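You operate a simulated robot arm through the tools that you are given. There is no shell and no other tool. Be economical: measure what you need, move in short steps, check, and stop when the job is done.

You are at the controls of a simulated robot arm. One attempt, no reset.

TASK
Season the tray on the slide: two shakes of herbs and three of sesame on the rice.
Fine: first one shake of sesame on the squash, then slide the tray along for the rice's sesame; slide it back after.
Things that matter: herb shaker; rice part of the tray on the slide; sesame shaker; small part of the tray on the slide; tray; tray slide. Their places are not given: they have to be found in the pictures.

It is judged by the outcome, as a careful person would: the job done as asked, and still so three seconds after it is handed in. It fails if anything else is knocked over, pushed out of place, dropped, spilled or broken.

THE ROBOT
A 7-joint arm with a two-finger parallel gripper, fixed in place. Base frame: the origin is at the foot of the arm, x ahead of it, y to its left, z up; the work surface is at about z = 0. Lengths are in m, angles in rad, forces in N, time in s.
With the tool pointing down near the work surface it reaches from about 0.22 to 0.58 m from the base axis. Its first joint turns from -1.152 to 1.152 rad. Payload 2.5 kg.
The tool frame sits at the grasp point between the pads (the TCP): z along the fingers, y along the line on which they close. The tips reach 0.023 m beyond it. Largest opening 0.094 m; finger width 0.038, thickness 0.01; the body of the gripper, 0.054 by 0.096 m, starts 0.039 m behind the TCP.
Orientation is told as [roll, pitch, yaw] about the base's x, y, z axes, in that order, counted from this pose: with the fingers straight down and closing along the base's y, the tool's x points along the base's -x, its y along +y and its z along -z.

THE INTERFACE
- The arm moves only by the tool jog_arm. Its argument "commands" is text: rows parted by semicolons, each of 6 numbers parted by spaces: the shift along the tool's x, y, z in m, then the turn, a rotation vector about the tool's x, y, z in degrees. In form: dx dy dz rx ry rz; .... A call has 1 to 8 rows; each row is the pose to reach, as a shift and turn from the pose commanded when the call began, along the tool's axes at that moment. "fingers" is the closure, from 0 (fully open) to 1 (shut), set as the call begins (left out, the last holds). Each row takes 0.2 s and may step no farther than 0.05 m and 0.15 rad from the row before; otherwise, or with a gripper value out of range, the whole call is refused. A pose out of reach is approached as far as the arm can. The call stops where the force on the tool passes 90 N (or 10 N more than at its start, if that is more) or the arm is blocked; 0.2 s more then pass. Each finger travels about 0.108 m/s and halts on what it meets, pressing with about 34 N; the grip force reading is that of the motor and also rises with nothing between the fingers. The clock runs only during rows and for 0.2 s after the last one: add rows that repeat a pose to give the fingers time. The reply holds the time, the measured pose of the TCP, the force on the tool along the base axes, the opening and the grip force, in the units named above and with some noise, with the torque about the TCP (base axes, N m) and any sound that the robot's microphone picked up.
- Cameras (640 x 400 px; columns grow to the right, rows downward): "scene" is fixed at [0.1131, -0.4004, 0.5611]; the picture's right is [0.89, -0.46, 0.00], its down [-0.20, -0.38, -0.90] and it looks along [0.42, 0.80, -0.43] (base axes); focal length 262 px, centre (320, 200). "wrist" rides on the gripper at [0.086, 0.016, -0.074] in the tool frame; the picture's right is [-0.18, 0.98, 0.00], its down [-0.58, -0.11, -0.81] and it looks along [-0.79, -0.15, 0.59] (tool axes); focal length 243 px, centre (320, 200).
- camera(camera): a new picture of that camera. It takes no simulated time.
- probe_pixels(camera, pixels): for up to 12 pixels [column, row] of the newest picture of that camera ("zoom" is the newest enlarged one), the place [x, y, z] in the base frame of the surface seen there, good to about 0.003 m. It takes no simulated time.
- zoom(camera, box): a new picture of the part [left, top, right, bottom] of that camera's present view, enlarged. It takes no simulated time.
- hand_in(): hands the job in; it is judged then, once.

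Keep the steps short. Do not move on a guess: measure, check each grasp and each placing, and mend mistakes. In all there are 80 turns and 34 pictures (those below and enlarged ones count). Leave the gripper open and the arm clear of the work at the hand-in unless told otherwise, and finish with a single line.

The tools are called after "Call:" as name(argument=value, ...) on one line, values as JSON. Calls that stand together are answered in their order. jog_arm: Moves the arm, as the interface text tells. Its arguments: {"type":"object","properties":{"commands":{"type":"string"},"fingers":{"type":"number"}},"required":["commands"]} The other tools are called the same way: camera (camera) takes a picture; probe_pixels (camera, pixels) gives the place of the surface under pixels of a picture; zoom (camera, box) takes an enlarged picture of a part of a camera's view; hand_in () hands the job in.

At the start:

```text
clock: 0.0
tcp_pos: [0.3861, 0.0512, 0.4284]
tcp_rot: [-0.001, -0.001, -0.002]
wrist_force: [0.6, -0.1, 0.0]
moment: [0.0, -0.02, -0.04]
gripper_width: 0.094
grasp_force: 0.0
```

scene: 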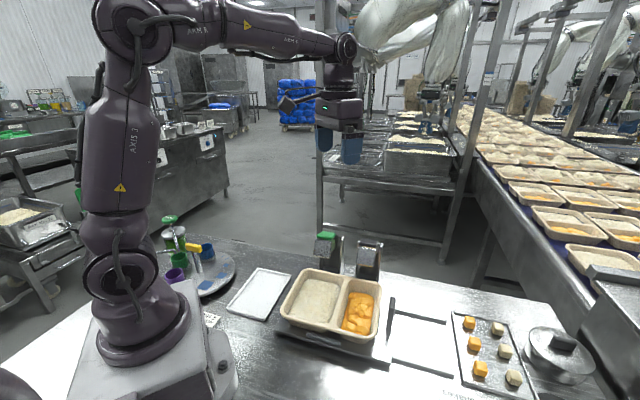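
wrist: 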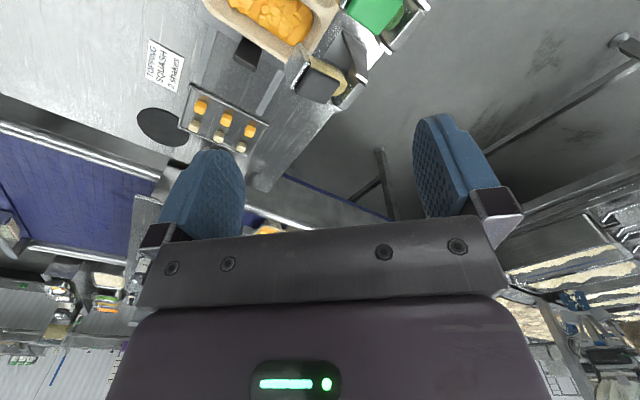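

I see a tray with rice (left) and squash (right) on a slide around (330,310), with two shakers behind it at (327,248) and (368,258). I'll enlarge these areas first.

Call:
zoom(camera="scene", box=[220, 220, 460, 370])

Call:
zoom(camera="wrist", box=[120, 0, 440, 200])

Call:
probe_pixels(camera="scene", pixels=[[326, 236], [327, 260], [370, 244], [366, 268], [313, 298], [358, 312], [282, 310], [375, 335], [305, 270], [380, 283], [390, 300], [420, 340]])

```text
2.67 times, centred on (340, 295) of scene
```

zoom: 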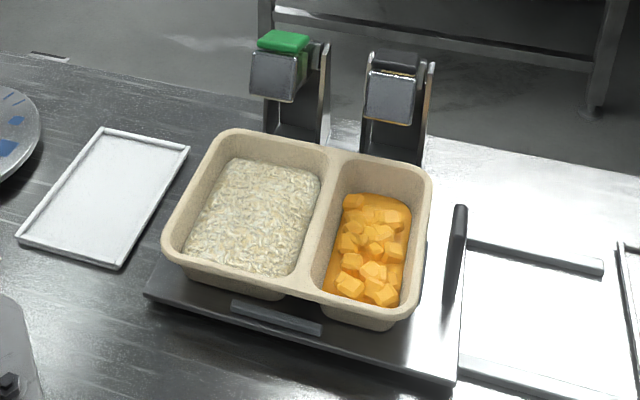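

```text
2.00 times, centred on (280, 100) of wrist
```

zoom: 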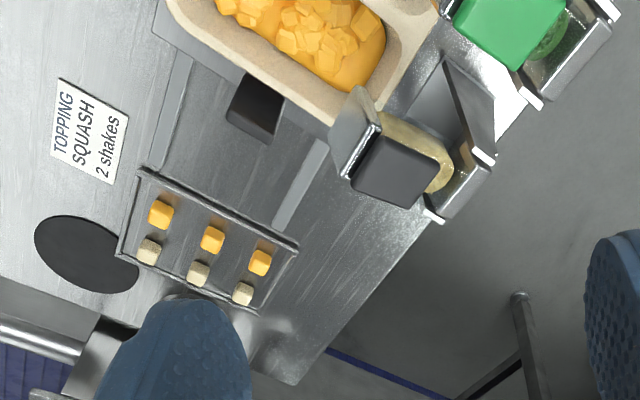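

```text
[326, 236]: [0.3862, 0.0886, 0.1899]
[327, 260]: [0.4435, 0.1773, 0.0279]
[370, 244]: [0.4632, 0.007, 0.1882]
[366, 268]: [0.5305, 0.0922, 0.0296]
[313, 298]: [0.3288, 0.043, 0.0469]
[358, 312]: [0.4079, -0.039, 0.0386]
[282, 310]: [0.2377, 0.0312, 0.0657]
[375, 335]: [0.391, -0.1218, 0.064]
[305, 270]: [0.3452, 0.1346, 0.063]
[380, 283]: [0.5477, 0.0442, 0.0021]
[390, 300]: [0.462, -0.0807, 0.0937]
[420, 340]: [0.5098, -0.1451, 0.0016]
```

Both shakers sit in stands behind the tray, perhaps on hinges. I'll look closer at how they're mounted.

Call:
zoom(camera="scene", box=[300, 222, 400, 285])

Call:
probe_pixels(camera="zoom", pixels=[[165, 90], [165, 150], [190, 180], [260, 130], [235, 250], [430, 120], [430, 210], [510, 120], [480, 280], [455, 165], [360, 290], [130, 180]])

Call:
zoom(camera="wrist", box=[260, 0, 440, 112])

```text
6.35 times, centred on (350, 254) of scene
```

zoom: 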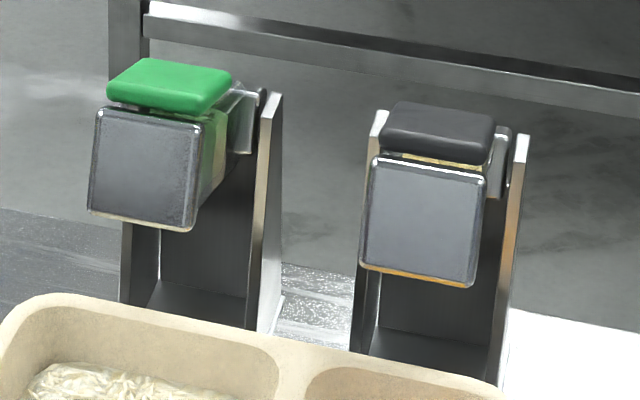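

```text
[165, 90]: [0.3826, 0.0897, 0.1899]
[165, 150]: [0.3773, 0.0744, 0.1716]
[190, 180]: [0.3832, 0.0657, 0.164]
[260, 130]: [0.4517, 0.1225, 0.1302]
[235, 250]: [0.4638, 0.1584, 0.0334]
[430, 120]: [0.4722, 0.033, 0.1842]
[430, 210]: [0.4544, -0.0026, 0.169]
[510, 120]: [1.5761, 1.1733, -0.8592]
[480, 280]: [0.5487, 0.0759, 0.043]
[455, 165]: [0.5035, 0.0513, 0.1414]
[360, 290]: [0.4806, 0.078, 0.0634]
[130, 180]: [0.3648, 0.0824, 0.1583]
```

```text
3.56 times, centred on (350, 56) of wrist
```

zoom: 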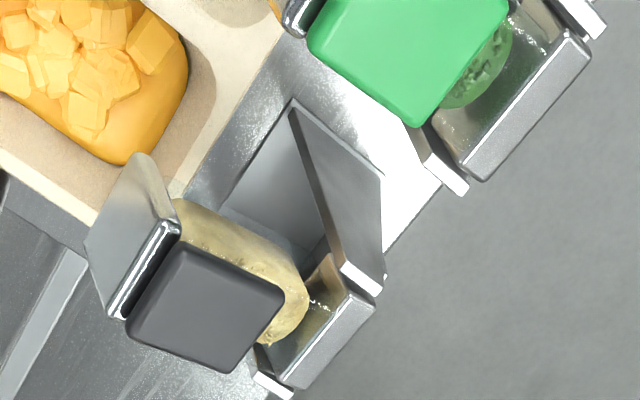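

The jars appear to sit in pivoting cradles with a plate in front and another behind. I'll move the wrist camera to a side view of the herb unit to make the mechanism out.

Call:
jog_arm(commands="0.008 0.0245 0.028 0 0 7.5;0.016 0.049 0.056 0 0 15;0.024 0.0735 0.084 0 0 22.5;0.032 0.098 0.112 0 0 30;0.040 0.1225 0.140 0 0 37.5;0.048 0.147 0.168 0 0 45")

Call:
camera(camera="wrist")

```text
clock: 1.4
tcp_pos: [0.3384, 0.1997, 0.2586]
tcp_rot: [0.0, 0.0, -0.785]
wrist_force: [-0.5, -0.4, 1.0]
moment: [-0.03, -0.02, 0.01]
gripper_width: 0.0942
grasp_force: 0.0
```

```text
27 pictures are left
```

wrist: 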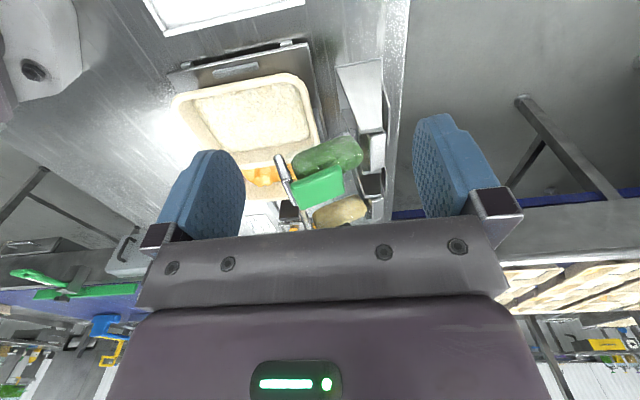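

The picture is upside down (image up = down in the world). Enlarging the herb unit near (325,180).

Call:
zoom(camera="wrist", box=[240, 110, 420, 232])

Call:
probe_pixels(camera="zoom", pixels=[[145, 220], [185, 295], [260, 280], [310, 260], [300, 160], [400, 150], [440, 250], [490, 170], [490, 80], [350, 380], [130, 180], [350, 215]])

```text
3.28 times, centred on (330, 171) of wrist
```

zoom: 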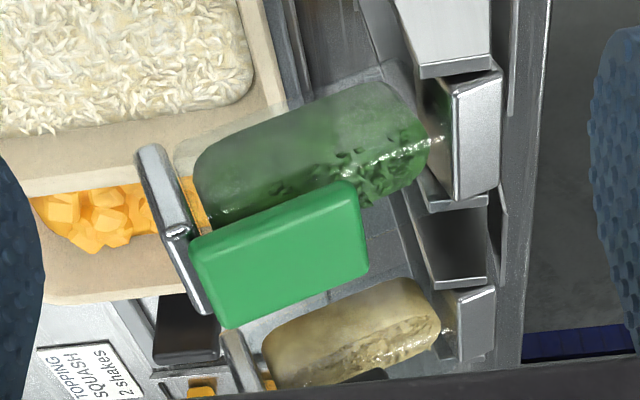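

```text
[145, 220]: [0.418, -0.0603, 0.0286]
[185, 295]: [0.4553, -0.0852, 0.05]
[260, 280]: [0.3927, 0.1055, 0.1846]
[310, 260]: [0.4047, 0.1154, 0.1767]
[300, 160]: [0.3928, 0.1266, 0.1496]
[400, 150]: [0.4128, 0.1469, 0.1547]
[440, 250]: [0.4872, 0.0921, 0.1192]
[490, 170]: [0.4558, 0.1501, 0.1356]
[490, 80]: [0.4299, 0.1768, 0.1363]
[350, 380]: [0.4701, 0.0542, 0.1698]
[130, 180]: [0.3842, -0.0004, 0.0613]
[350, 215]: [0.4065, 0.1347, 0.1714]
```

This reads as a jar lying in a tilting stand: mouth and front plate over the tray, a coloured pad on top, and the pivot at the rear. I'll move 0.10 m along the slide, still high, for the same view of the sesame unit.

Call:
jog_arm(commands="-0.035 0 0 0 0 0;-0.07 0 0 0 0 0;-0.10 0 0 0 0 0;-0.10 0 0 0 0 0", fingers=1)

Call:
zoom(camera="wrist", box=[220, 80, 420, 210])

Call:
probe_pixels(camera="zoom", pixels=[[250, 300], [330, 280], [390, 260], [380, 310], [300, 340], [180, 270], [500, 200], [480, 160], [320, 220], [520, 120], [280, 260], [150, 210]])

```text
clock: 2.4
tcp_pos: [0.4084, 0.1283, 0.2588]
tcp_rot: [-0.001, -0.001, -0.786]
wrist_force: [-0.1, 0.1, -0.6]
moment: [0.01, -0.01, 0.01]
gripper_width: 0.0
grasp_force: 33.6
```

```text
3.08 times, centred on (320, 145) of wrist
```

zoom: 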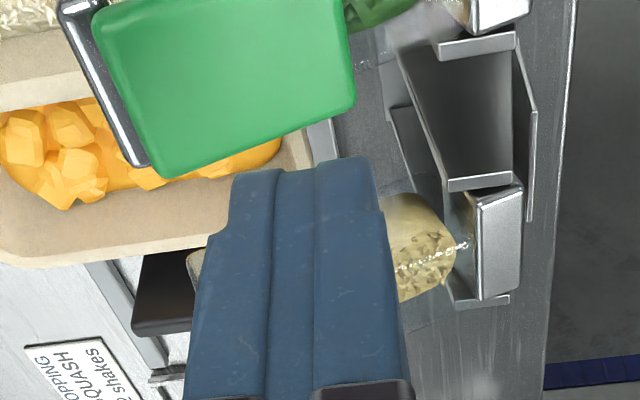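

```text
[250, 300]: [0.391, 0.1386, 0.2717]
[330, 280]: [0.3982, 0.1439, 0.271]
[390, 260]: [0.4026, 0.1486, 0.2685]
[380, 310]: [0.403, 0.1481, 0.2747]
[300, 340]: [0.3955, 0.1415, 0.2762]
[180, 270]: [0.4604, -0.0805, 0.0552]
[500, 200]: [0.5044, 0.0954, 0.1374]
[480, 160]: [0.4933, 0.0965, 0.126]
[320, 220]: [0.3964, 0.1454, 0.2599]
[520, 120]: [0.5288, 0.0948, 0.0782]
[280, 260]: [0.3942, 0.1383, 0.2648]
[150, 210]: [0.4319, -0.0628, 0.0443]
```

The closed fingers block this view, so I'll measure the sesame pad with the scene camera.

Call:
zoom(camera="scene", box=[300, 200, 420, 275])

```text
5.33 times, centred on (360, 238) of scene
```

zoom: 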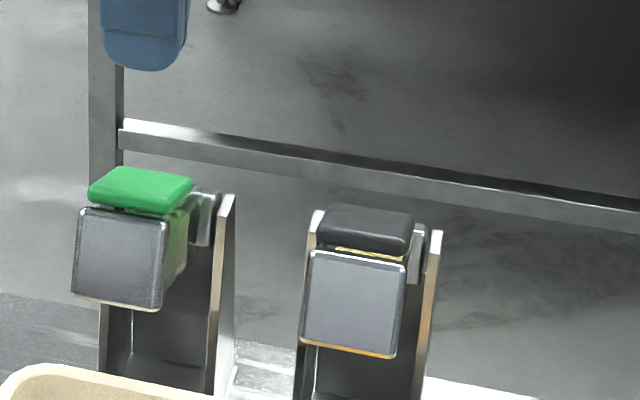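

Call:
probe_pixels(camera="zoom", pixels=[[322, 232], [404, 246], [336, 210], [408, 216], [365, 222], [312, 256], [400, 268], [350, 300], [310, 335], [385, 350], [434, 240], [313, 215]])

```text
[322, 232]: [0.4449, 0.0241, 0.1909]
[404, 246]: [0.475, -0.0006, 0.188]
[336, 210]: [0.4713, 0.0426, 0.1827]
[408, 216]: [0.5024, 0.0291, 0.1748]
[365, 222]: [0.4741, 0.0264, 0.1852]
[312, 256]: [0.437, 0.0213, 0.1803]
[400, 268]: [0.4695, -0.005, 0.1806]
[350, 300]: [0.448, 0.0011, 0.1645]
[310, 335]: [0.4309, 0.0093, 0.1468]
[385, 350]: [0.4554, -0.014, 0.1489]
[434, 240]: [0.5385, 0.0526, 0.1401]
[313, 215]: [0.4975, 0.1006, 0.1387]
```

The sesame pad's centre is about (0.471, 0.020, 0.187), with the pivot behind it near z 0.139. I'll move the closed fingers above the pad, then down to about 8 mm over it.

Call:
jog_arm(commands="-0.04 -0.0115 0 0 0 0;-0.08 -0.023 0 0 0 0;-0.121 -0.0345 0 0 0 0;-0.121 -0.0345 0.02 0 0 0;-0.121 -0.0345 0.038 0 0 0;-0.121 -0.0345 0.038 0 0 0", fingers=1)

Call:
zoom(camera="scene", box=[300, 200, 420, 275])

```text
clock: 3.8
tcp_pos: [0.4687, 0.0189, 0.222]
tcp_rot: [0.0, 0.0, -0.786]
wrist_force: [0.4, -1.1, 0.1]
moment: [-0.01, 0.02, -0.02]
gripper_width: 0.0
grasp_force: 34.1
```

```text
5.33 times, centred on (360, 238) of scene
```

zoom: 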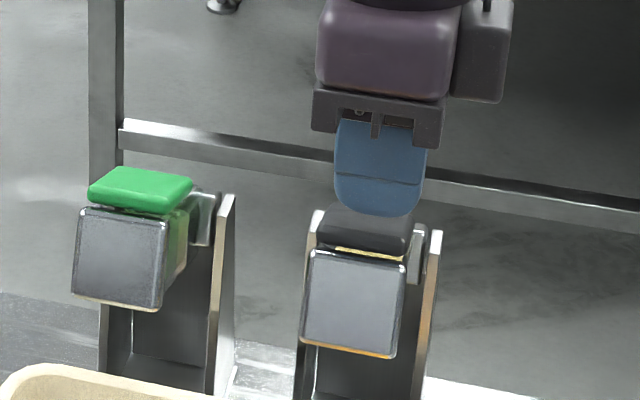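

The fingers sit right over the dark pad. I'll press down gently in small steps, 0.022 m in all, and read force and sound.

Call:
jog_arm(commands="0 0 0.006 0 0 0;0 0 0.011 0 0 0;0 0 0.014 0 0 0;0 0 0.017 0 0 0;0 0 0.020 0 0 0;0 0 0.022 0 0 0")

Call:
zoom(camera="scene", box=[300, 200, 420, 275])

```text
clock: 5.2
tcp_pos: [0.4695, 0.0178, 0.2007]
tcp_rot: [-0.003, -0.001, -0.784]
wrist_force: [0.3, -1.0, 1.5]
moment: [-0.04, 0.05, 0.0]
gripper_width: 0.0
grasp_force: 33.8
```

```text
5.33 times, centred on (360, 238) of scene
```

zoom: 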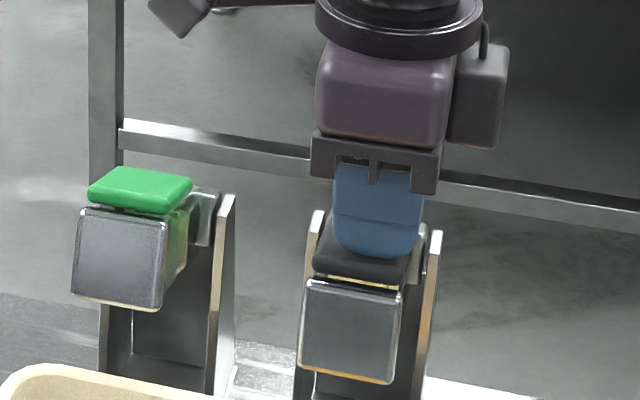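

The jar tips under about 1.5 N, so it is a press-to-tip shaker. I'll press another 0.02 m and listen.

Call:
jog_arm(commands="0 0 0.005 0 0 0;0 0 0.010 0 0 0;0 0 0.015 0 0 0;0 0 0.020 0 0 0")

```text
clock: 6.2
tcp_pos: [0.4693, 0.0177, 0.1805]
tcp_rot: [0.0, -0.001, -0.787]
wrist_force: [-3.9, -2.1, 5.1]
moment: [-0.02, 0.06, 0.02]
gripper_width: 0.0002
grasp_force: 34.0
```

Call:
zoom(camera="scene", box=[300, 210, 420, 345])

```text
2.96 times, centred on (360, 278) of scene
```

zoom: 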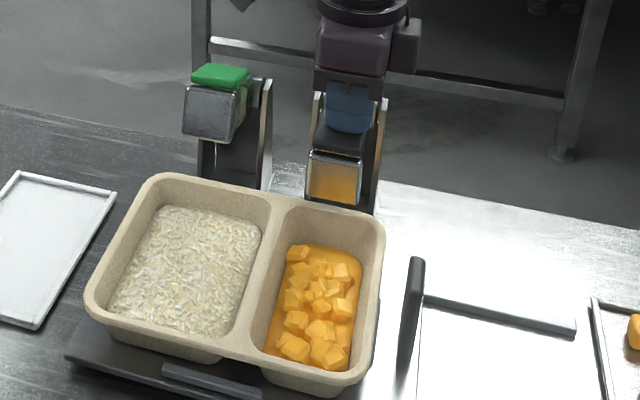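

No sound yet, with 5 N of force. The front plate now faces slightly downward. I'll go on 0.012 m more.

Call:
jog_arm(commands="0 0 0.004 0 0 0;0 0 0.008 0 0 0;0 0 0.012 0 0 0")

```text
clock: 7.0
tcp_pos: [0.4685, 0.0168, 0.167]
tcp_rot: [-0.002, 0.0, -0.788]
wrist_force: [-4.6, -6.2, 4.8]
moment: [-0.08, 0.11, -0.02]
gripper_width: 0.0
grasp_force: 33.7
```

Still no sound. The pad moves forward as it tips, so I'll follow it slightly forward while pressing 0.012 m more.

Call:
jog_arm(commands="0 -0.001 0.004 0 0 0;0 -0.002 0.008 0 0 0;0 -0.003 0.012 0 0 0")

Call:
zoom(camera="scene", box=[300, 210, 420, 345])

```text
clock: 7.8
tcp_pos: [0.4685, 0.0164, 0.1575]
tcp_rot: [0.003, -0.002, -0.786]
wrist_force: [-13.9, -4.1, 28.2]
moment: [0.18, 0.19, 0.15]
gripper_width: 0.0
grasp_force: 34.3
```

```text
2.96 times, centred on (360, 278) of scene
```

zoom: 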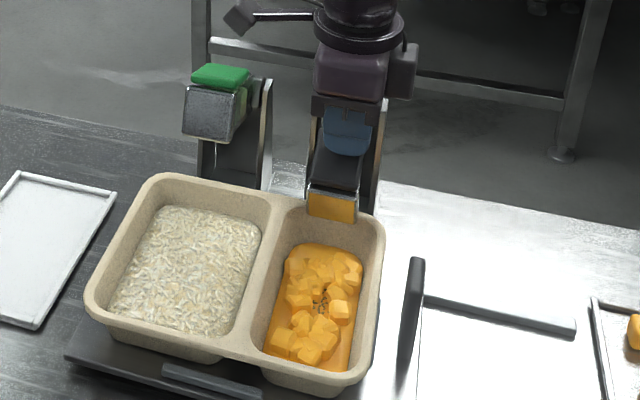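

Force rose to 28 N, so that's the end stop, and sesame specks show on the squash at (318,298) of the zoom. One shake is done. I'll lift smoothly so the jar tips back, then check.

Call:
jog_arm(commands="0 0.001 -0.010 0 0 0;0 0.002 -0.021 0 0 0;0 0.003 -0.032 0 0 0;0 0.003 -0.043 0 0 0;0 0.003 -0.054 0 0 0;0 0.003 -0.065 0 0 0;0 0.003 -0.075 0 0 0;0 0.003 -0.10 0 0 0")

Call:
zoom(camera="scene", box=[260, 225, 440, 345])

```text
clock: 9.6
tcp_pos: [0.4694, 0.0175, 0.2554]
tcp_rot: [-0.001, 0.002, -0.784]
wrist_force: [-0.4, -0.8, 0.1]
moment: [0.01, 0.03, -0.02]
gripper_width: 0.0002
grasp_force: 34.0
```

```text
3.33 times, centred on (350, 285) of scene
```

zoom: 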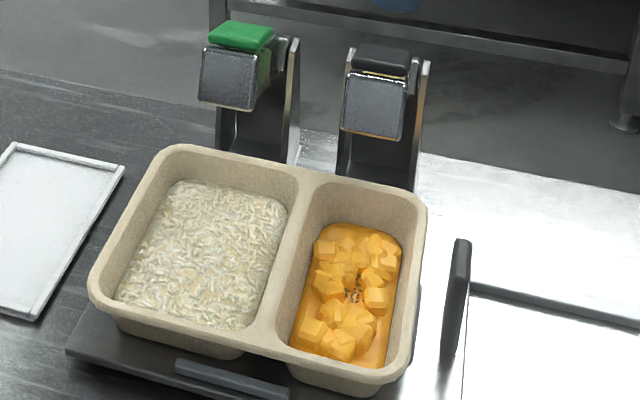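

The jar is back at rest. I'll check the squash closely for the dose, and look at the slide and its handle.

Call:
zoom(camera="scene", box=[335, 280, 395, 335])

Call:
zoom(camera="scene", box=[270, 270, 560, 400])

Call:
probe_pixels(camera="zoom", pixels=[[266, 70], [260, 130], [262, 105], [270, 160], [255, 175], [20, 160], [110, 150], [280, 80], [390, 110], [270, 190], [400, 215], [415, 110]])

```text
7.27 times, centred on (365, 308) of scene
```

zoom: 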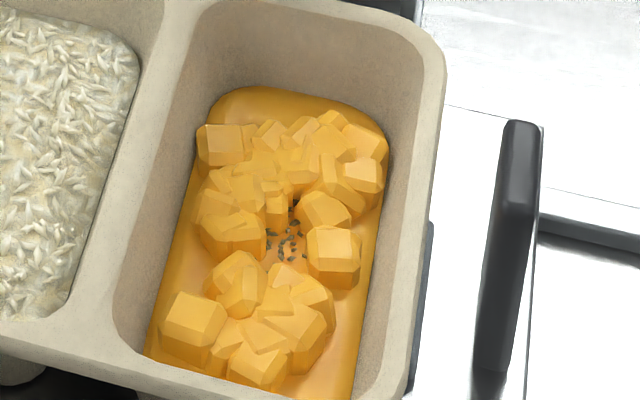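

```text
2.21 times, centred on (415, 335) of scene
```

zoom: 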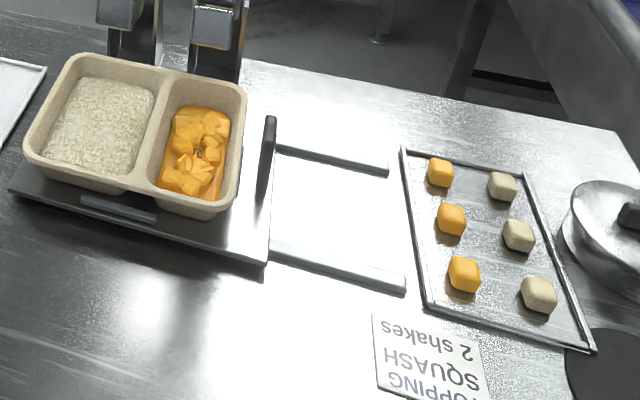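

```text
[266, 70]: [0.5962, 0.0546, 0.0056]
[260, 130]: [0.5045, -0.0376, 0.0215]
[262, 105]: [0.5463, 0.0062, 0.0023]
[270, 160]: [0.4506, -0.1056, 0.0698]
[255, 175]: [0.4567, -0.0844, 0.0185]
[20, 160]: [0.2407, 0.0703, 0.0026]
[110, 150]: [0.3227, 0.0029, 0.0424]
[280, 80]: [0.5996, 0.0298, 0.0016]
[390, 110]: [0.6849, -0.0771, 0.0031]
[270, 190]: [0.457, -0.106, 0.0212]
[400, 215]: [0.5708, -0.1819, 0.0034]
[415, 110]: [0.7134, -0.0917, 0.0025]
```

One patch of sesame on the squash, good. Now I'll measure the slide's upright black handle, around (390,300)–(388,331) in the scene.

Call:
zoom(camera="scene", box=[365, 285, 415, 345])

Call:
probe_pixels(camera="scene", pixels=[[392, 298], [394, 299], [391, 305], [389, 312], [388, 320], [387, 328], [393, 310], [391, 320], [380, 345], [386, 360], [385, 340], [378, 310]])

```text
6.67 times, centred on (390, 315) of scene
```

zoom: 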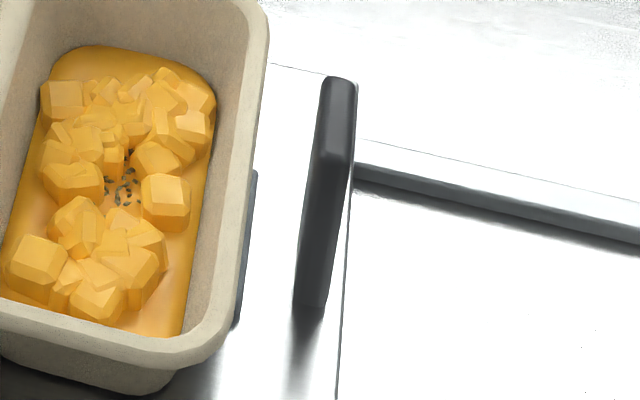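

```text
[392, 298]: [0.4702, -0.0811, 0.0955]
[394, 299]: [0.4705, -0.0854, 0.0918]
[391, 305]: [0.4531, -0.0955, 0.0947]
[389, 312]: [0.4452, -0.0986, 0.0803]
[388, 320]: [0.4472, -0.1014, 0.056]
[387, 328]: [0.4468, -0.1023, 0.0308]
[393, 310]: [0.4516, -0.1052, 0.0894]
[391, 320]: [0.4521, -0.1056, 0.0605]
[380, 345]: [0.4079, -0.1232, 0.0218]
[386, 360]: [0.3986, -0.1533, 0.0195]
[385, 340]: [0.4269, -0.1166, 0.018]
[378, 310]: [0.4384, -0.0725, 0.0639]
```

The handle top is at z≈0.096, u≈0.389, v≈0.262 (u along the slide, v across it), which is about (0.461, -0.090). I'll carry the gripper over it while turning so the fingers close along the slide, and open part way.

Call:
jog_arm(commands="-0.010 -0.012 0 0 0 -8;-0.020 -0.024 0 0 0 -16;-0.030 -0.036 0 0 0 -24;-0.040 -0.048 0 0 0 -32;-0.050 -0.060 0 0 0 -40;-0.060 -0.072 0 0 0 -48;-0.070 -0.082 0 0 0 -56", fingers=0.6)

Call:
jog_arm(commands="0 0 0 0 0 -8;0 0 0 0 0 -16;0 0 0 0 0 -24;0 0 0 0 0 -30;0 0 0 0 0 -34;0 0 0 0 0 -34")

```text
clock: 11.2
tcp_pos: [0.4607, -0.0902, 0.2561]
tcp_rot: [0.0, -0.001, 0.193]
wrist_force: [0.0, -0.3, 0.4]
moment: [0.02, 0.02, 0.01]
gripper_width: 0.0377
grasp_force: 0.1
```

```text
clock: 12.6
tcp_pos: [0.4615, -0.0886, 0.2554]
tcp_rot: [-0.002, 0.0, 0.785]
wrist_force: [0.1, 0.0, 0.1]
moment: [0.0, 0.01, 0.02]
gripper_width: 0.0373
grasp_force: 0.1
```

Over the handle at yaw 0.785 with a 0.037 m opening. I'll lower to z≈0.135 (tips 0.112, still above the handle) and look.

Call:
jog_arm(commands="0 0 0.04 0 0 0;0 0 0.08 0 0 0;0 0 0.12 0 0 0;0 0 0.12 0 0 0")

Call:
zoom(camera="scene", box=[340, 255, 440, 345])

```text
clock: 13.6
tcp_pos: [0.4621, -0.0887, 0.136]
tcp_rot: [-0.001, 0.0, 0.784]
wrist_force: [-0.7, 0.4, 0.0]
moment: [-0.01, 0.0, -0.01]
gripper_width: 0.0379
grasp_force: 0.1
```

```text
4.44 times, centred on (390, 300) of scene
```

zoom: 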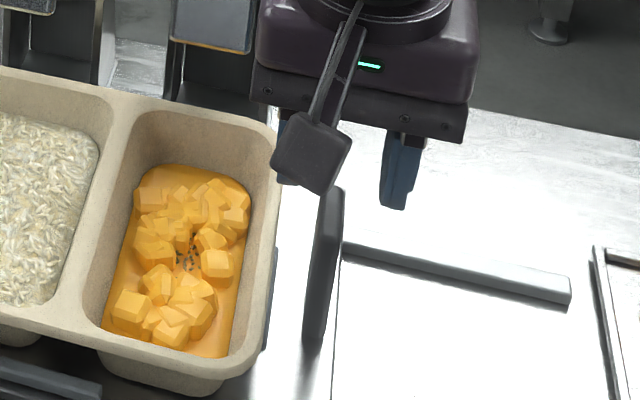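

The handle is between the fingers. I'll go down 0.042 m, so the tips stay just above the tray rim, then close.

Call:
jog_arm(commands="0 0 0.015 0 0 0;0 0 0.03 0 0 0;0 0 0.042 0 0 0")

Call:
jog_arm(commands="0 0 0 0 0 0;0 0 0 0 0 0;0 0 0 0 0 0", fingers=1)

```text
clock: 14.4
tcp_pos: [0.4623, -0.0888, 0.0943]
tcp_rot: [-0.002, -0.001, 0.784]
wrist_force: [0.2, 0.6, 1.0]
moment: [-0.03, -0.01, 0.01]
gripper_width: 0.0377
grasp_force: 0.1
```

```text
clock: 15.2
tcp_pos: [0.4626, -0.0883, 0.0939]
tcp_rot: [0.0, 0.0, 0.786]
wrist_force: [3.0, 2.4, -2.8]
moment: [-0.83, 0.64, -0.14]
gripper_width: 0.012
grasp_force: 45.2
```

Gripped the handle (12 mm). I'll slide 0.10 m along in small, slow rows.

Call:
jog_arm(commands="0 -0.008 0 0 0 0;0 -0.022 0 0 0 0;0 -0.037 0 0 0 0;0 -0.052 0 0 0 0;0 -0.067 0 0 0 0;0 -0.082 0 0 0 0;0 -0.094 0 0 0 0;0 -0.10 0 0 0 0")

Call:
camera(camera="scene")

```text
clock: 17.0
tcp_pos: [0.5333, -0.1587, 0.0953]
tcp_rot: [0.0, -0.003, 0.785]
wrist_force: [9.1, 9.6, -11.1]
moment: [-0.11, -0.32, -0.11]
gripper_width: 0.0117
grasp_force: 45.2
```

```text
14 pictures are left
```

scene: 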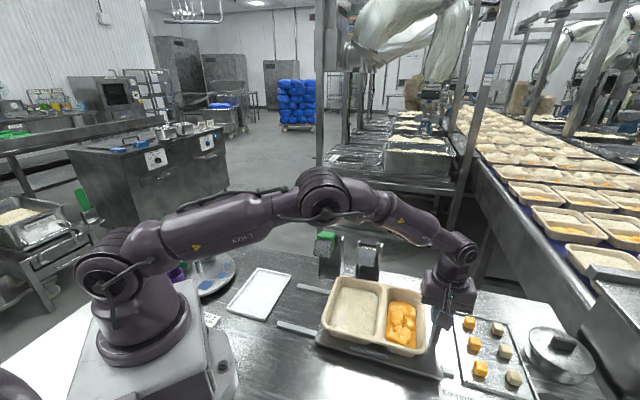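

The tray moved along with the handle. I'll measure where the rice sits relative to the sesame unit and how much rail is left.

Call:
probe_pixels(camera="scene", pixels=[[334, 310], [344, 285], [376, 325], [380, 298], [357, 307], [388, 315], [402, 325], [322, 325], [424, 350], [438, 377], [287, 326], [356, 305]])

```text
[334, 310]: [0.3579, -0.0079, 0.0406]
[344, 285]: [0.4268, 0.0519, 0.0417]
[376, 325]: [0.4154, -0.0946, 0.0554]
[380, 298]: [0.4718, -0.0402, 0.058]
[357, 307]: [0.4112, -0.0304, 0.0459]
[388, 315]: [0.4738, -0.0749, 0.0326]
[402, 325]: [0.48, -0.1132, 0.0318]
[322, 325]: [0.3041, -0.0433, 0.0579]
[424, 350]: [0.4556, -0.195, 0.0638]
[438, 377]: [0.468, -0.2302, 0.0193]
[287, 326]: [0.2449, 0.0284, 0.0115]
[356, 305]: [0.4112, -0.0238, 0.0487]
```

The rice spans u≈0.26–0.361, so its centre is 0.311, while the sesame falls near u≈0.318. I'll slide 0.007 m more, then open the fingers.

Call:
jog_arm(commands="0 -0.004 0 0 0 0;0 -0.007 0 0 0 0;0 -0.007 0 0 0 0")

Call:
jog_arm(commands="0 0 0 0 0 0;0 0 0 0 0 0", fingers=0.6)

Call:
jog_arm(commands="0 0 -0.02 0 0 0;0 0 -0.06 0 0 0;0 0 -0.10 0 0 0;0 0 -0.13 0 0 0;0 0 -0.16 0 0 0")

Call:
zoom(camera="scene", box=[290, 225, 470, 385])

```text
clock: 17.8
tcp_pos: [0.5374, -0.1646, 0.0941]
tcp_rot: [0.003, -0.001, 0.784]
wrist_force: [8.0, 10.3, -13.8]
moment: [0.84, -1.07, -0.02]
gripper_width: 0.012
grasp_force: 44.9
```

```text
clock: 18.4
tcp_pos: [0.5377, -0.1646, 0.0951]
tcp_rot: [-0.002, 0.002, 0.785]
wrist_force: [0.4, -0.6, 0.4]
moment: [-0.02, -0.03, -0.01]
gripper_width: 0.0377
grasp_force: 0.1
```

```text
clock: 19.6
tcp_pos: [0.5364, -0.1664, 0.2541]
tcp_rot: [-0.001, -0.001, 0.787]
wrist_force: [0.4, 0.6, 0.1]
moment: [0.0, 0.0, 0.02]
gripper_width: 0.0376
grasp_force: 0.0
```

```text
2.50 times, centred on (380, 305) of scene
```

zoom: 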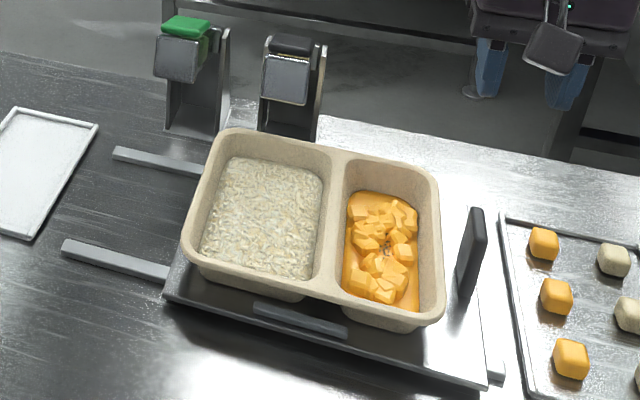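

The tray stays with the rice under the sesame unit. Back to the proven pressing pose above the sesame pad, with closed fingers and yaw -45°.

Call:
jog_arm(commands="-0.0118 0.0253 0 0 0 8;-0.0236 0.0507 0 0 0 16;-0.0354 0.076 0 0 0 24;-0.0473 0.1014 0 0 0 32;-0.0591 0.1267 0 0 0 40;-0.0709 0.152 0 0 0 48;-0.0827 0.1774 0 0 0 56", fingers=1)

Call:
jog_arm(commands="0 0 0 0 0 8;0 0 0 0 0 16;0 0 0 0 0 24;0 0 0 0 0 30;0 0 0 0 0 34;0 0 0 0 0 34")

```text
clock: 21.2
tcp_pos: [0.4701, 0.0199, 0.2538]
tcp_rot: [0.0, 0.001, -0.196]
wrist_force: [0.1, 1.0, -0.7]
moment: [0.0, 0.03, 0.0]
gripper_width: 0.0003
grasp_force: 34.0
```

```text
clock: 22.6
tcp_pos: [0.4704, 0.019, 0.2537]
tcp_rot: [-0.001, -0.001, -0.787]
wrist_force: [0.2, -1.0, 0.2]
moment: [0.01, 0.03, 0.03]
gripper_width: 0.0
grasp_force: 34.1
```

Now shake 1 of 3 on the rice: press down to the stop as before, ending at z≈0.156.

Call:
jog_arm(commands="0 0 0.032 0 0 0;0 0 0.046 0 0 0;0 0 0.058 0 0 0;0 0 0.069 0 0 0;0 -0.001 0.078 0 0 0;0 -0.002 0.085 0 0 0;0 -0.003 0.092 0 0 0;0 -0.003 0.0985 0 0 0")

Call:
jog_arm(commands="0 0.001 -0.010 0 0 0;0 0.002 -0.021 0 0 0;0 0.003 -0.032 0 0 0;0 0.003 -0.043 0 0 0;0 0.003 -0.054 0 0 0;0 0.003 -0.065 0 0 0;0 0.003 -0.080 0 0 0;0 0.003 -0.0985 0 0 0")

Call:
zoom(camera="scene", box=[330, 260, 400, 325])

```text
clock: 24.4
tcp_pos: [0.4692, 0.0156, 0.1588]
tcp_rot: [0.001, 0.0, -0.788]
wrist_force: [-21.6, -8.1, 32.2]
moment: [0.05, 0.31, 0.13]
gripper_width: 0.0
grasp_force: 34.3
```

```text
clock: 26.2
tcp_pos: [0.4693, 0.0175, 0.2539]
tcp_rot: [0.001, 0.001, -0.785]
wrist_force: [-0.8, -1.5, 0.9]
moment: [0.03, -0.01, -0.02]
gripper_width: 0.0001
grasp_force: 34.3
```

```text
6.15 times, centred on (365, 292) of scene
```

zoom: 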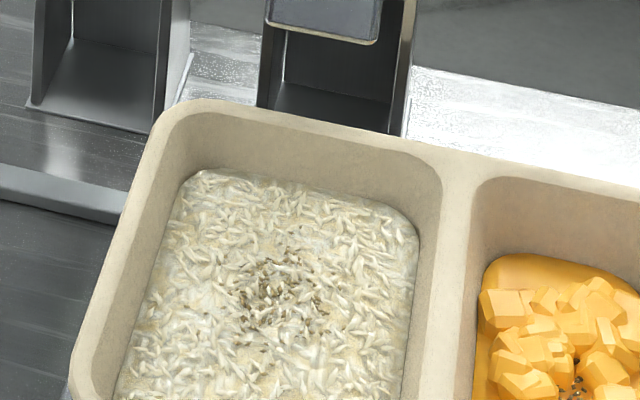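

Force reached the same stop, and a sesame patch shows on the rice at (280,290) of the zoom. The jar is back up. Shakes 2 and 3, same motion, with a short rest between.

Call:
jog_arm(commands="0 0 0.032 0 0 0;0 0 0.046 0 0 0;0 0 0.058 0 0 0;0 0 0.069 0 0 0;0 -0.001 0.078 0 0 0;0 -0.002 0.085 0 0 0;0 -0.003 0.092 0 0 0;0 -0.003 0.0985 0 0 0")

Call:
jog_arm(commands="0 0.001 -0.010 0 0 0;0 0.002 -0.021 0 0 0;0 0.003 -0.032 0 0 0;0 0.003 -0.043 0 0 0;0 0.003 -0.054 0 0 0;0 0.003 -0.065 0 0 0;0 0.003 -0.080 0 0 0;0 0.003 -0.0985 0 0 0")

Call:
zoom(camera="scene", box=[330, 230, 400, 325])

```text
clock: 28.0
tcp_pos: [0.4679, 0.0154, 0.1576]
tcp_rot: [0.0, 0.0, -0.787]
wrist_force: [-23.8, -8.3, 37.4]
moment: [0.11, 0.37, 0.14]
gripper_width: 0.0003
grasp_force: 33.5
```

```text
clock: 29.8
tcp_pos: [0.4711, 0.0188, 0.253]
tcp_rot: [0.0, 0.0, -0.787]
wrist_force: [-0.8, -0.7, -0.1]
moment: [0.03, 0.02, 0.0]
gripper_width: 0.0
grasp_force: 34.1
```

```text
4.21 times, centred on (365, 278) of scene
```

zoom: 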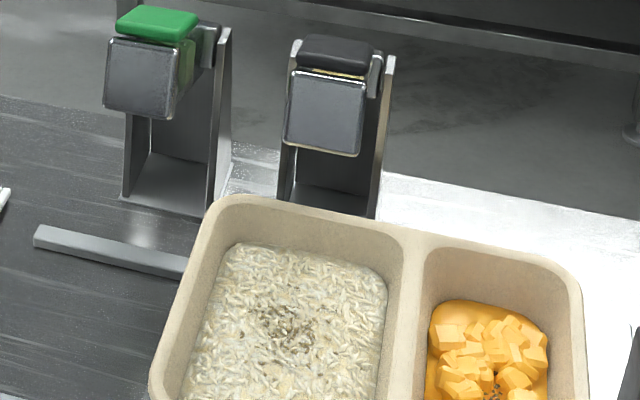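

The second shake worked the same way: stop force 37 N and the jar returned. Now the third.

Call:
jog_arm(commands="0 0 0.032 0 0 0;0 0 0.046 0 0 0;0 0 0.058 0 0 0;0 0 0.069 0 0 0;0 -0.001 0.078 0 0 0;0 -0.002 0.085 0 0 0;0 -0.003 0.092 0 0 0;0 -0.003 0.0985 0 0 0")

Call:
jog_arm(commands="0 0.001 -0.010 0 0 0;0 0.002 -0.021 0 0 0;0 0.003 -0.032 0 0 0;0 0.003 -0.043 0 0 0;0 0.003 -0.054 0 0 0;0 0.003 -0.065 0 0 0;0 0.003 -0.080 0 0 0;0 0.003 -0.0985 0 0 0")

Call:
zoom(camera="scene", box=[330, 260, 400, 325])

```text
clock: 31.6
tcp_pos: [0.4681, 0.0155, 0.1585]
tcp_rot: [0.0, 0.001, -0.786]
wrist_force: [-21.4, -8.4, 31.3]
moment: [0.04, 0.32, 0.14]
gripper_width: 0.0
grasp_force: 35.0
```

```text
clock: 33.4
tcp_pos: [0.4707, 0.0179, 0.2543]
tcp_rot: [0.001, -0.001, -0.786]
wrist_force: [-0.3, 0.4, 0.7]
moment: [0.0, 0.06, 0.01]
gripper_width: 0.0
grasp_force: 34.2
```

```text
6.15 times, centred on (365, 292) of scene
```

zoom: 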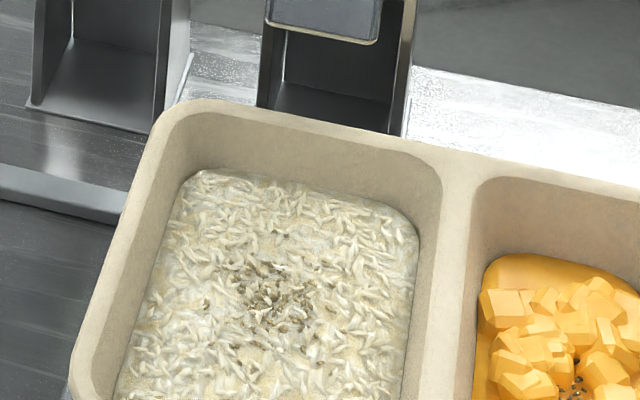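

Three equal presses are done and the patch on the rice is a bit denser. Next I'll return to the handle to slide the tray back: over it first, turning to yaw +45°.

Call:
jog_arm(commands="-0.0253 -0.012 0 0 0 -8;-0.0505 -0.024 0 0 0 -16;-0.0758 -0.036 0 0 0 -24;-0.101 -0.048 0 0 0 -32;-0.1263 -0.060 0 0 0 -40;-0.1515 -0.072 0 0 0 -48;-0.1768 -0.0839 0 0 0 -56", fingers=0.6)

Call:
jog_arm(commands="0 0 0 0 0 -8;0 0 0 0 0 -16;0 0 0 0 0 -24;0 0 0 0 0 -30;0 0 0 0 0 -34;0 0 0 0 0 -34")

Call:
jog_arm(commands="0 0 0.04 0 0 0;0 0 0.08 0 0 0;0 0 0.12 0 0 0;0 0 0.12 0 0 0")

Call:
zoom(camera="scene", box=[370, 255, 490, 365])

```text
clock: 35.0
tcp_pos: [0.5357, -0.1662, 0.2553]
tcp_rot: [-0.001, 0.0, 0.194]
wrist_force: [0.2, -1.1, -0.2]
moment: [-0.01, 0.02, -0.04]
gripper_width: 0.0377
grasp_force: 0.0
```

```text
clock: 36.4
tcp_pos: [0.536, -0.165, 0.2548]
tcp_rot: [-0.001, 0.0, 0.785]
wrist_force: [0.4, -0.2, -0.3]
moment: [-0.01, 0.02, -0.01]
gripper_width: 0.0377
grasp_force: 0.1
```

```text
clock: 37.4
tcp_pos: [0.5361, -0.165, 0.1332]
tcp_rot: [0.001, 0.0, 0.785]
wrist_force: [-0.3, 0.1, -0.7]
moment: [0.04, 0.02, -0.02]
gripper_width: 0.0378
grasp_force: 0.0
```

```text
3.64 times, centred on (430, 310) of scene
```

zoom: 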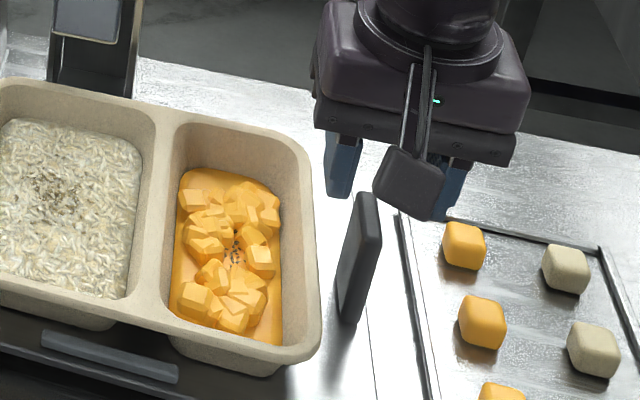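

The handle is between the fingers, in the same pose as when I released it. I'll go down and grip.

Call:
jog_arm(commands="0 0 0.015 0 0 0;0 0 0.03 0 0 0;0 0 0.039 0 0 0")

Call:
jog_arm(commands="0 0 0 0 0 0;0 0 0 0 0 0;0 0 0 0 0 0", fingers=1)

```text
clock: 38.2
tcp_pos: [0.536, -0.1661, 0.0953]
tcp_rot: [-0.002, -0.001, 0.786]
wrist_force: [0.0, -0.3, 0.1]
moment: [0.01, 0.0, -0.02]
gripper_width: 0.0376
grasp_force: 0.1
```

```text
clock: 39.0
tcp_pos: [0.5355, -0.1651, 0.0944]
tcp_rot: [-0.001, 0.001, 0.785]
wrist_force: [0.6, -0.2, -0.6]
moment: [-0.11, -0.01, 0.11]
gripper_width: 0.0118
grasp_force: 45.0
```

Gripped again (12 mm). Sliding back 0.107 m to the starting place.

Call:
jog_arm(commands="0 0.008 0 0 0 0;0 0.023 0 0 0 0;0 0.039 0 0 0 0;0 0.055 0 0 0 0;0 0.071 0 0 0 0;0 0.087 0 0 0 0;0 0.100 0 0 0 0;0 0.107 0 0 0 0")

Call:
jog_arm(commands="0 0 0 0 0 0;0 0 0 0 0 0")

Call:
camera(camera="scene")

Call:
probe_pixels(camera="scene", pixels=[[282, 310], [375, 335], [305, 270], [313, 298], [386, 360], [358, 312], [295, 306], [334, 311]])

```text
clock: 40.8
tcp_pos: [0.4594, -0.089, 0.0942]
tcp_rot: [0.001, -0.001, 0.785]
wrist_force: [-2.3, -3.7, -3.9]
moment: [1.04, -0.82, 0.41]
gripper_width: 0.0122
grasp_force: 44.9
```

```text
clock: 41.4
tcp_pos: [0.46, -0.0895, 0.0954]
tcp_rot: [0.001, 0.001, 0.786]
wrist_force: [-5.5, -4.2, -2.5]
moment: [0.9, -1.01, 0.36]
gripper_width: 0.0121
grasp_force: 45.4
```

```text
8 pictures are left
```

scene: 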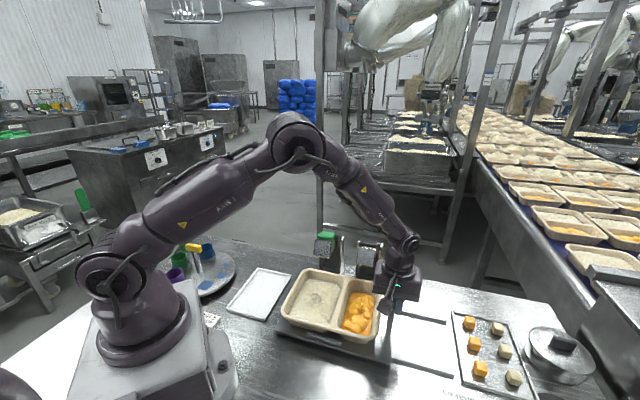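

```text
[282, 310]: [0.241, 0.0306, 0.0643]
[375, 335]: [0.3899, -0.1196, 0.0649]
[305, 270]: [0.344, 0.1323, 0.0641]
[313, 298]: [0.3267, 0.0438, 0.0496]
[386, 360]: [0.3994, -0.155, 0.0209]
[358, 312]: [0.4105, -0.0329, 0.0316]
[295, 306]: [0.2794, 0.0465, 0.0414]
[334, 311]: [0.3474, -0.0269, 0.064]
```

The tray is back within about 1–2 mm of its start. Measuring the herb pad (green, around (326,236)) while opening and rising from the handle.

Call:
probe_pixels(camera="scene", pixels=[[318, 236], [332, 239], [324, 233], [334, 234], [326, 236], [316, 240], [330, 243], [323, 248]])

Call:
jog_arm(commands="0 0 0 0 0 0;0 0 0 0 0 0", fingers=0.6)

Call:
jog_arm(commands="0 0 -0.02 0 0 0;0 0 -0.06 0 0 0;0 0 -0.10 0 0 0;0 0 -0.13 0 0 0;0 0 -0.16 0 0 0")

```text
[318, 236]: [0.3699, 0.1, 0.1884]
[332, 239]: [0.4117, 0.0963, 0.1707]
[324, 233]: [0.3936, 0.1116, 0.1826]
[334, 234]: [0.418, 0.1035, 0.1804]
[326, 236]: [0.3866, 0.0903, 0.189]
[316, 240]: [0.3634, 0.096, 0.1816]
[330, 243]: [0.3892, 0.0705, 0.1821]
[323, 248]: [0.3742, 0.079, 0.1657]
```

```text
clock: 42.0
tcp_pos: [0.4613, -0.0895, 0.0957]
tcp_rot: [0.0, 0.0, 0.784]
wrist_force: [0.2, 0.8, 0.0]
moment: [0.0, 0.0, 0.02]
gripper_width: 0.0376
grasp_force: 0.0
```

```text
clock: 43.2
tcp_pos: [0.4603, -0.0883, 0.2555]
tcp_rot: [0.002, 0.0, 0.784]
wrist_force: [0.3, -1.3, 0.7]
moment: [-0.02, -0.04, -0.01]
gripper_width: 0.0378
grasp_force: 0.0
```

The herb unit matches the sesame one, shifted by 0.108 m, so the press point is (0.391, 0.097). I'll move above it and turn back to yaw -45°, fingers closed.

Call:
jog_arm(commands="-0.0118 0.0257 0 0 0 8;-0.0235 0.0514 0 0 0 16;-0.0353 0.0771 0 0 0 24;-0.0471 0.1028 0 0 0 32;-0.0589 0.1285 0 0 0 40;-0.0706 0.1542 0 0 0 48;-0.0824 0.180 0 0 0 56", fingers=1)

Call:
jog_arm(commands="0 0 0 0 0 8;0 0 0 0 0 16;0 0 0 0 0 24;0 0 0 0 0 30;0 0 0 0 0 34;0 0 0 0 0 34")

Call:
zoom(camera="scene", box=[270, 200, 400, 345])

```text
clock: 44.8
tcp_pos: [0.3908, 0.0967, 0.255]
tcp_rot: [-0.001, 0.0, -0.197]
wrist_force: [0.1, -1.3, 0.6]
moment: [-0.01, 0.01, 0.0]
gripper_width: 0.0
grasp_force: 34.0
```

```text
clock: 46.2
tcp_pos: [0.3913, 0.0955, 0.2544]
tcp_rot: [-0.001, 0.001, -0.788]
wrist_force: [0.1, 0.6, 1.1]
moment: [-0.03, -0.02, 0.02]
gripper_width: 0.0
grasp_force: 34.1
```

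```text
2.76 times, centred on (335, 272) of scene
```

zoom: 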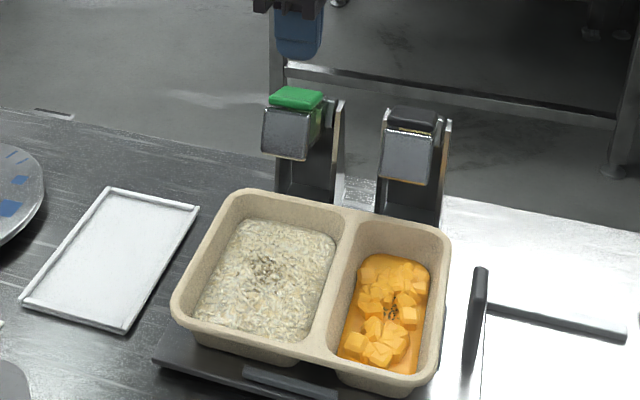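

The fingers are above the green pad and the tray is home. First herb shake: the same press and release.

Call:
jog_arm(commands="0 0 0.032 0 0 0;0 0 0.046 0 0 0;0 0 0.058 0 0 0;0 0 0.069 0 0 0;0 -0.001 0.078 0 0 0;0 -0.002 0.085 0 0 0;0 -0.003 0.092 0 0 0;0 -0.003 0.0985 0 0 0")

Call:
jog_arm(commands="0 0.001 -0.010 0 0 0;0 0.002 -0.021 0 0 0;0 0.003 -0.032 0 0 0;0 0.003 -0.043 0 0 0;0 0.003 -0.054 0 0 0;0 0.003 -0.065 0 0 0;0 0.003 -0.080 0 0 0;0 0.003 -0.0985 0 0 0")

Call:
zoom(camera="scene", box=[285, 225, 365, 330])

```text
clock: 48.0
tcp_pos: [0.3873, 0.0921, 0.1587]
tcp_rot: [-0.002, 0.0, -0.787]
wrist_force: [-15.0, -9.6, 24.6]
moment: [-0.02, 0.24, 0.04]
gripper_width: 0.0
grasp_force: 33.9
```

```text
clock: 49.8
tcp_pos: [0.3905, 0.0966, 0.2555]
tcp_rot: [-0.002, 0.0, -0.786]
wrist_force: [-1.1, 0.5, -0.1]
moment: [0.01, -0.04, 0.01]
gripper_width: 0.0
grasp_force: 34.4
```

```text
3.81 times, centred on (325, 278) of scene
```

zoom: 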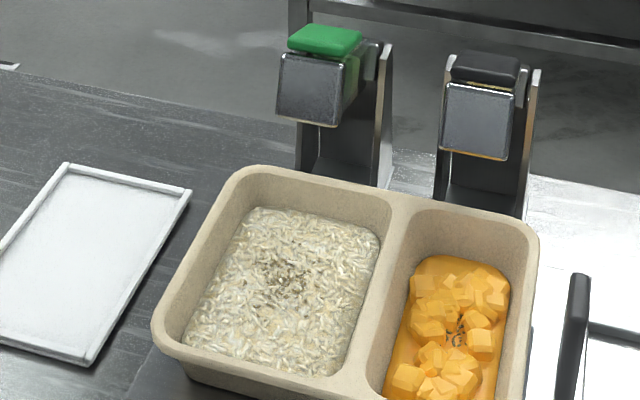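

No green is plain at this scale, so I'll enlarge the rice to check.

Call:
zoom(camera="scene", box=[300, 280, 335, 315])

```text
11.43 times, centred on (318, 298) of scene
```

zoom: 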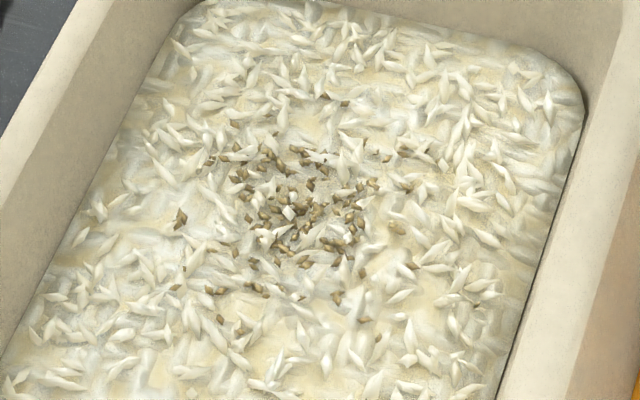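

I see only tan grains, so I'm not sure herbs fell. I'll get a closer colour view with the wrist camera from the tray's left side, with the fingers open so they don't block it.

Call:
jog_arm(commands="0.032 -0.0217 0 0 0 0;0.064 -0.0434 0 0 0 0;0.0954 -0.0651 0 0 0 0;0.0954 -0.0651 0.04 0 0 0;0.0954 -0.0651 0.08 0 0 0;0.0954 -0.0651 0.1155 0 0 0;0.0954 -0.0651 0.1155 0 0 0", fingers=0)

Call:
zoom(camera="wrist", box=[250, 120, 390, 220])

```text
clock: 51.4
tcp_pos: [0.2771, 0.1174, 0.139]
tcp_rot: [-0.001, 0.0, -0.787]
wrist_force: [0.1, 0.2, -0.7]
moment: [0.02, -0.01, -0.01]
gripper_width: 0.0941
grasp_force: 0.1
```

```text
4.00 times, centred on (320, 170) of wrist
```

zoom: 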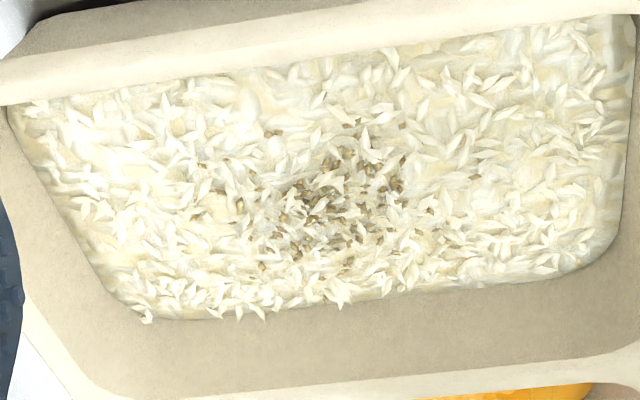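

There's no clearly green matter, so the first herb press may not have released. I'll go back above the herb pad, 1.5 mm farther back to match the sesame press point, then press about 2 mm deeper and look while it's held.

Call:
jog_arm(commands="0 0 -0.04 0 0 0;0 0 -0.08 0 0 0;0 0 -0.1155 0 0 0;-0.032 0.0222 -0.1155 0 0 0;-0.064 0.0444 -0.1155 0 0 0;-0.0954 0.0666 -0.1155 0 0 0;-0.0954 0.0666 -0.1155 0 0 0", fingers=1)

Call:
jog_arm(commands="0 0 0.032 0 0 0;0 0 0.046 0 0 0;0 0 0.058 0 0 0;0 0 0.069 0 0 0;0 -0.001 0.078 0 0 0;0 -0.002 0.085 0 0 0;0 -0.003 0.092 0 0 0;0 -0.003 0.1005 0 0 0")

Call:
zoom(camera="scene", box=[285, 225, 365, 330])

```text
clock: 53.0
tcp_pos: [0.392, 0.0968, 0.2559]
tcp_rot: [0.001, 0.0, -0.785]
wrist_force: [-0.5, 1.0, 0.7]
moment: [0.01, 0.0, -0.01]
gripper_width: 0.0
grasp_force: 33.5
```

```text
clock: 54.8
tcp_pos: [0.3902, 0.0939, 0.1571]
tcp_rot: [-0.001, 0.0, -0.787]
wrist_force: [-27.3, -15.8, 55.4]
moment: [0.12, 0.36, 0.16]
gripper_width: 0.0002
grasp_force: 33.8
```

```text
3.81 times, centred on (325, 278) of scene
```

zoom: 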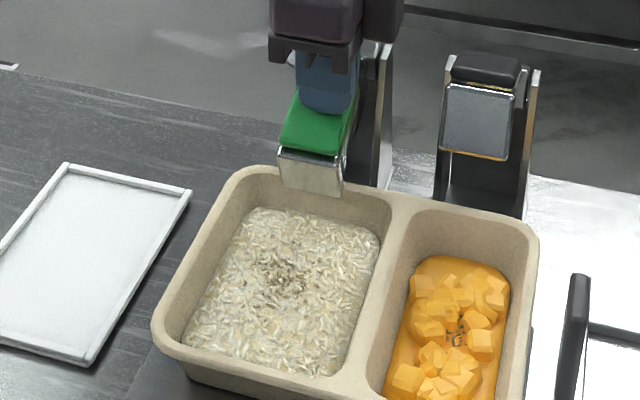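

55 N here, clearly the same hard stop as before, so the first press (25 N) had reached it too. Releasing, then comparing the same enlargement of the rice.

Call:
jog_arm(commands="0 0.001 -0.010 0 0 0;0 0.002 -0.021 0 0 0;0 0.003 -0.032 0 0 0;0 0.003 -0.043 0 0 0;0 0.003 -0.054 0 0 0;0 0.003 -0.065 0 0 0;0 0.003 -0.080 0 0 0;0 0.003 -0.1005 0 0 0")

Call:
zoom(camera="scene", box=[300, 280, 335, 315])

```text
clock: 56.6
tcp_pos: [0.393, 0.0974, 0.2552]
tcp_rot: [-0.002, 0.0, -0.784]
wrist_force: [-0.3, 0.8, 0.1]
moment: [0.01, 0.0, -0.02]
gripper_width: 0.0001
grasp_force: 33.9
```

```text
11.43 times, centred on (318, 298) of scene
```

zoom: 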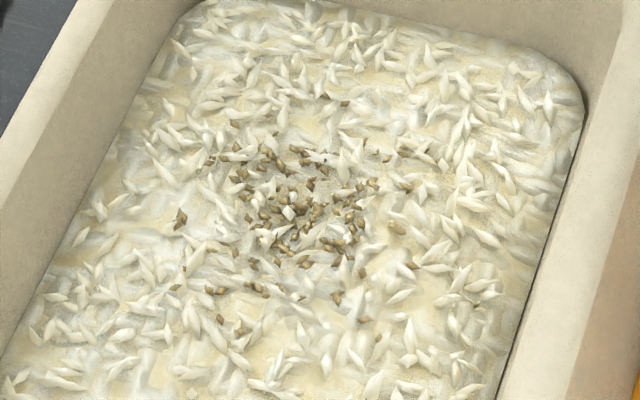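

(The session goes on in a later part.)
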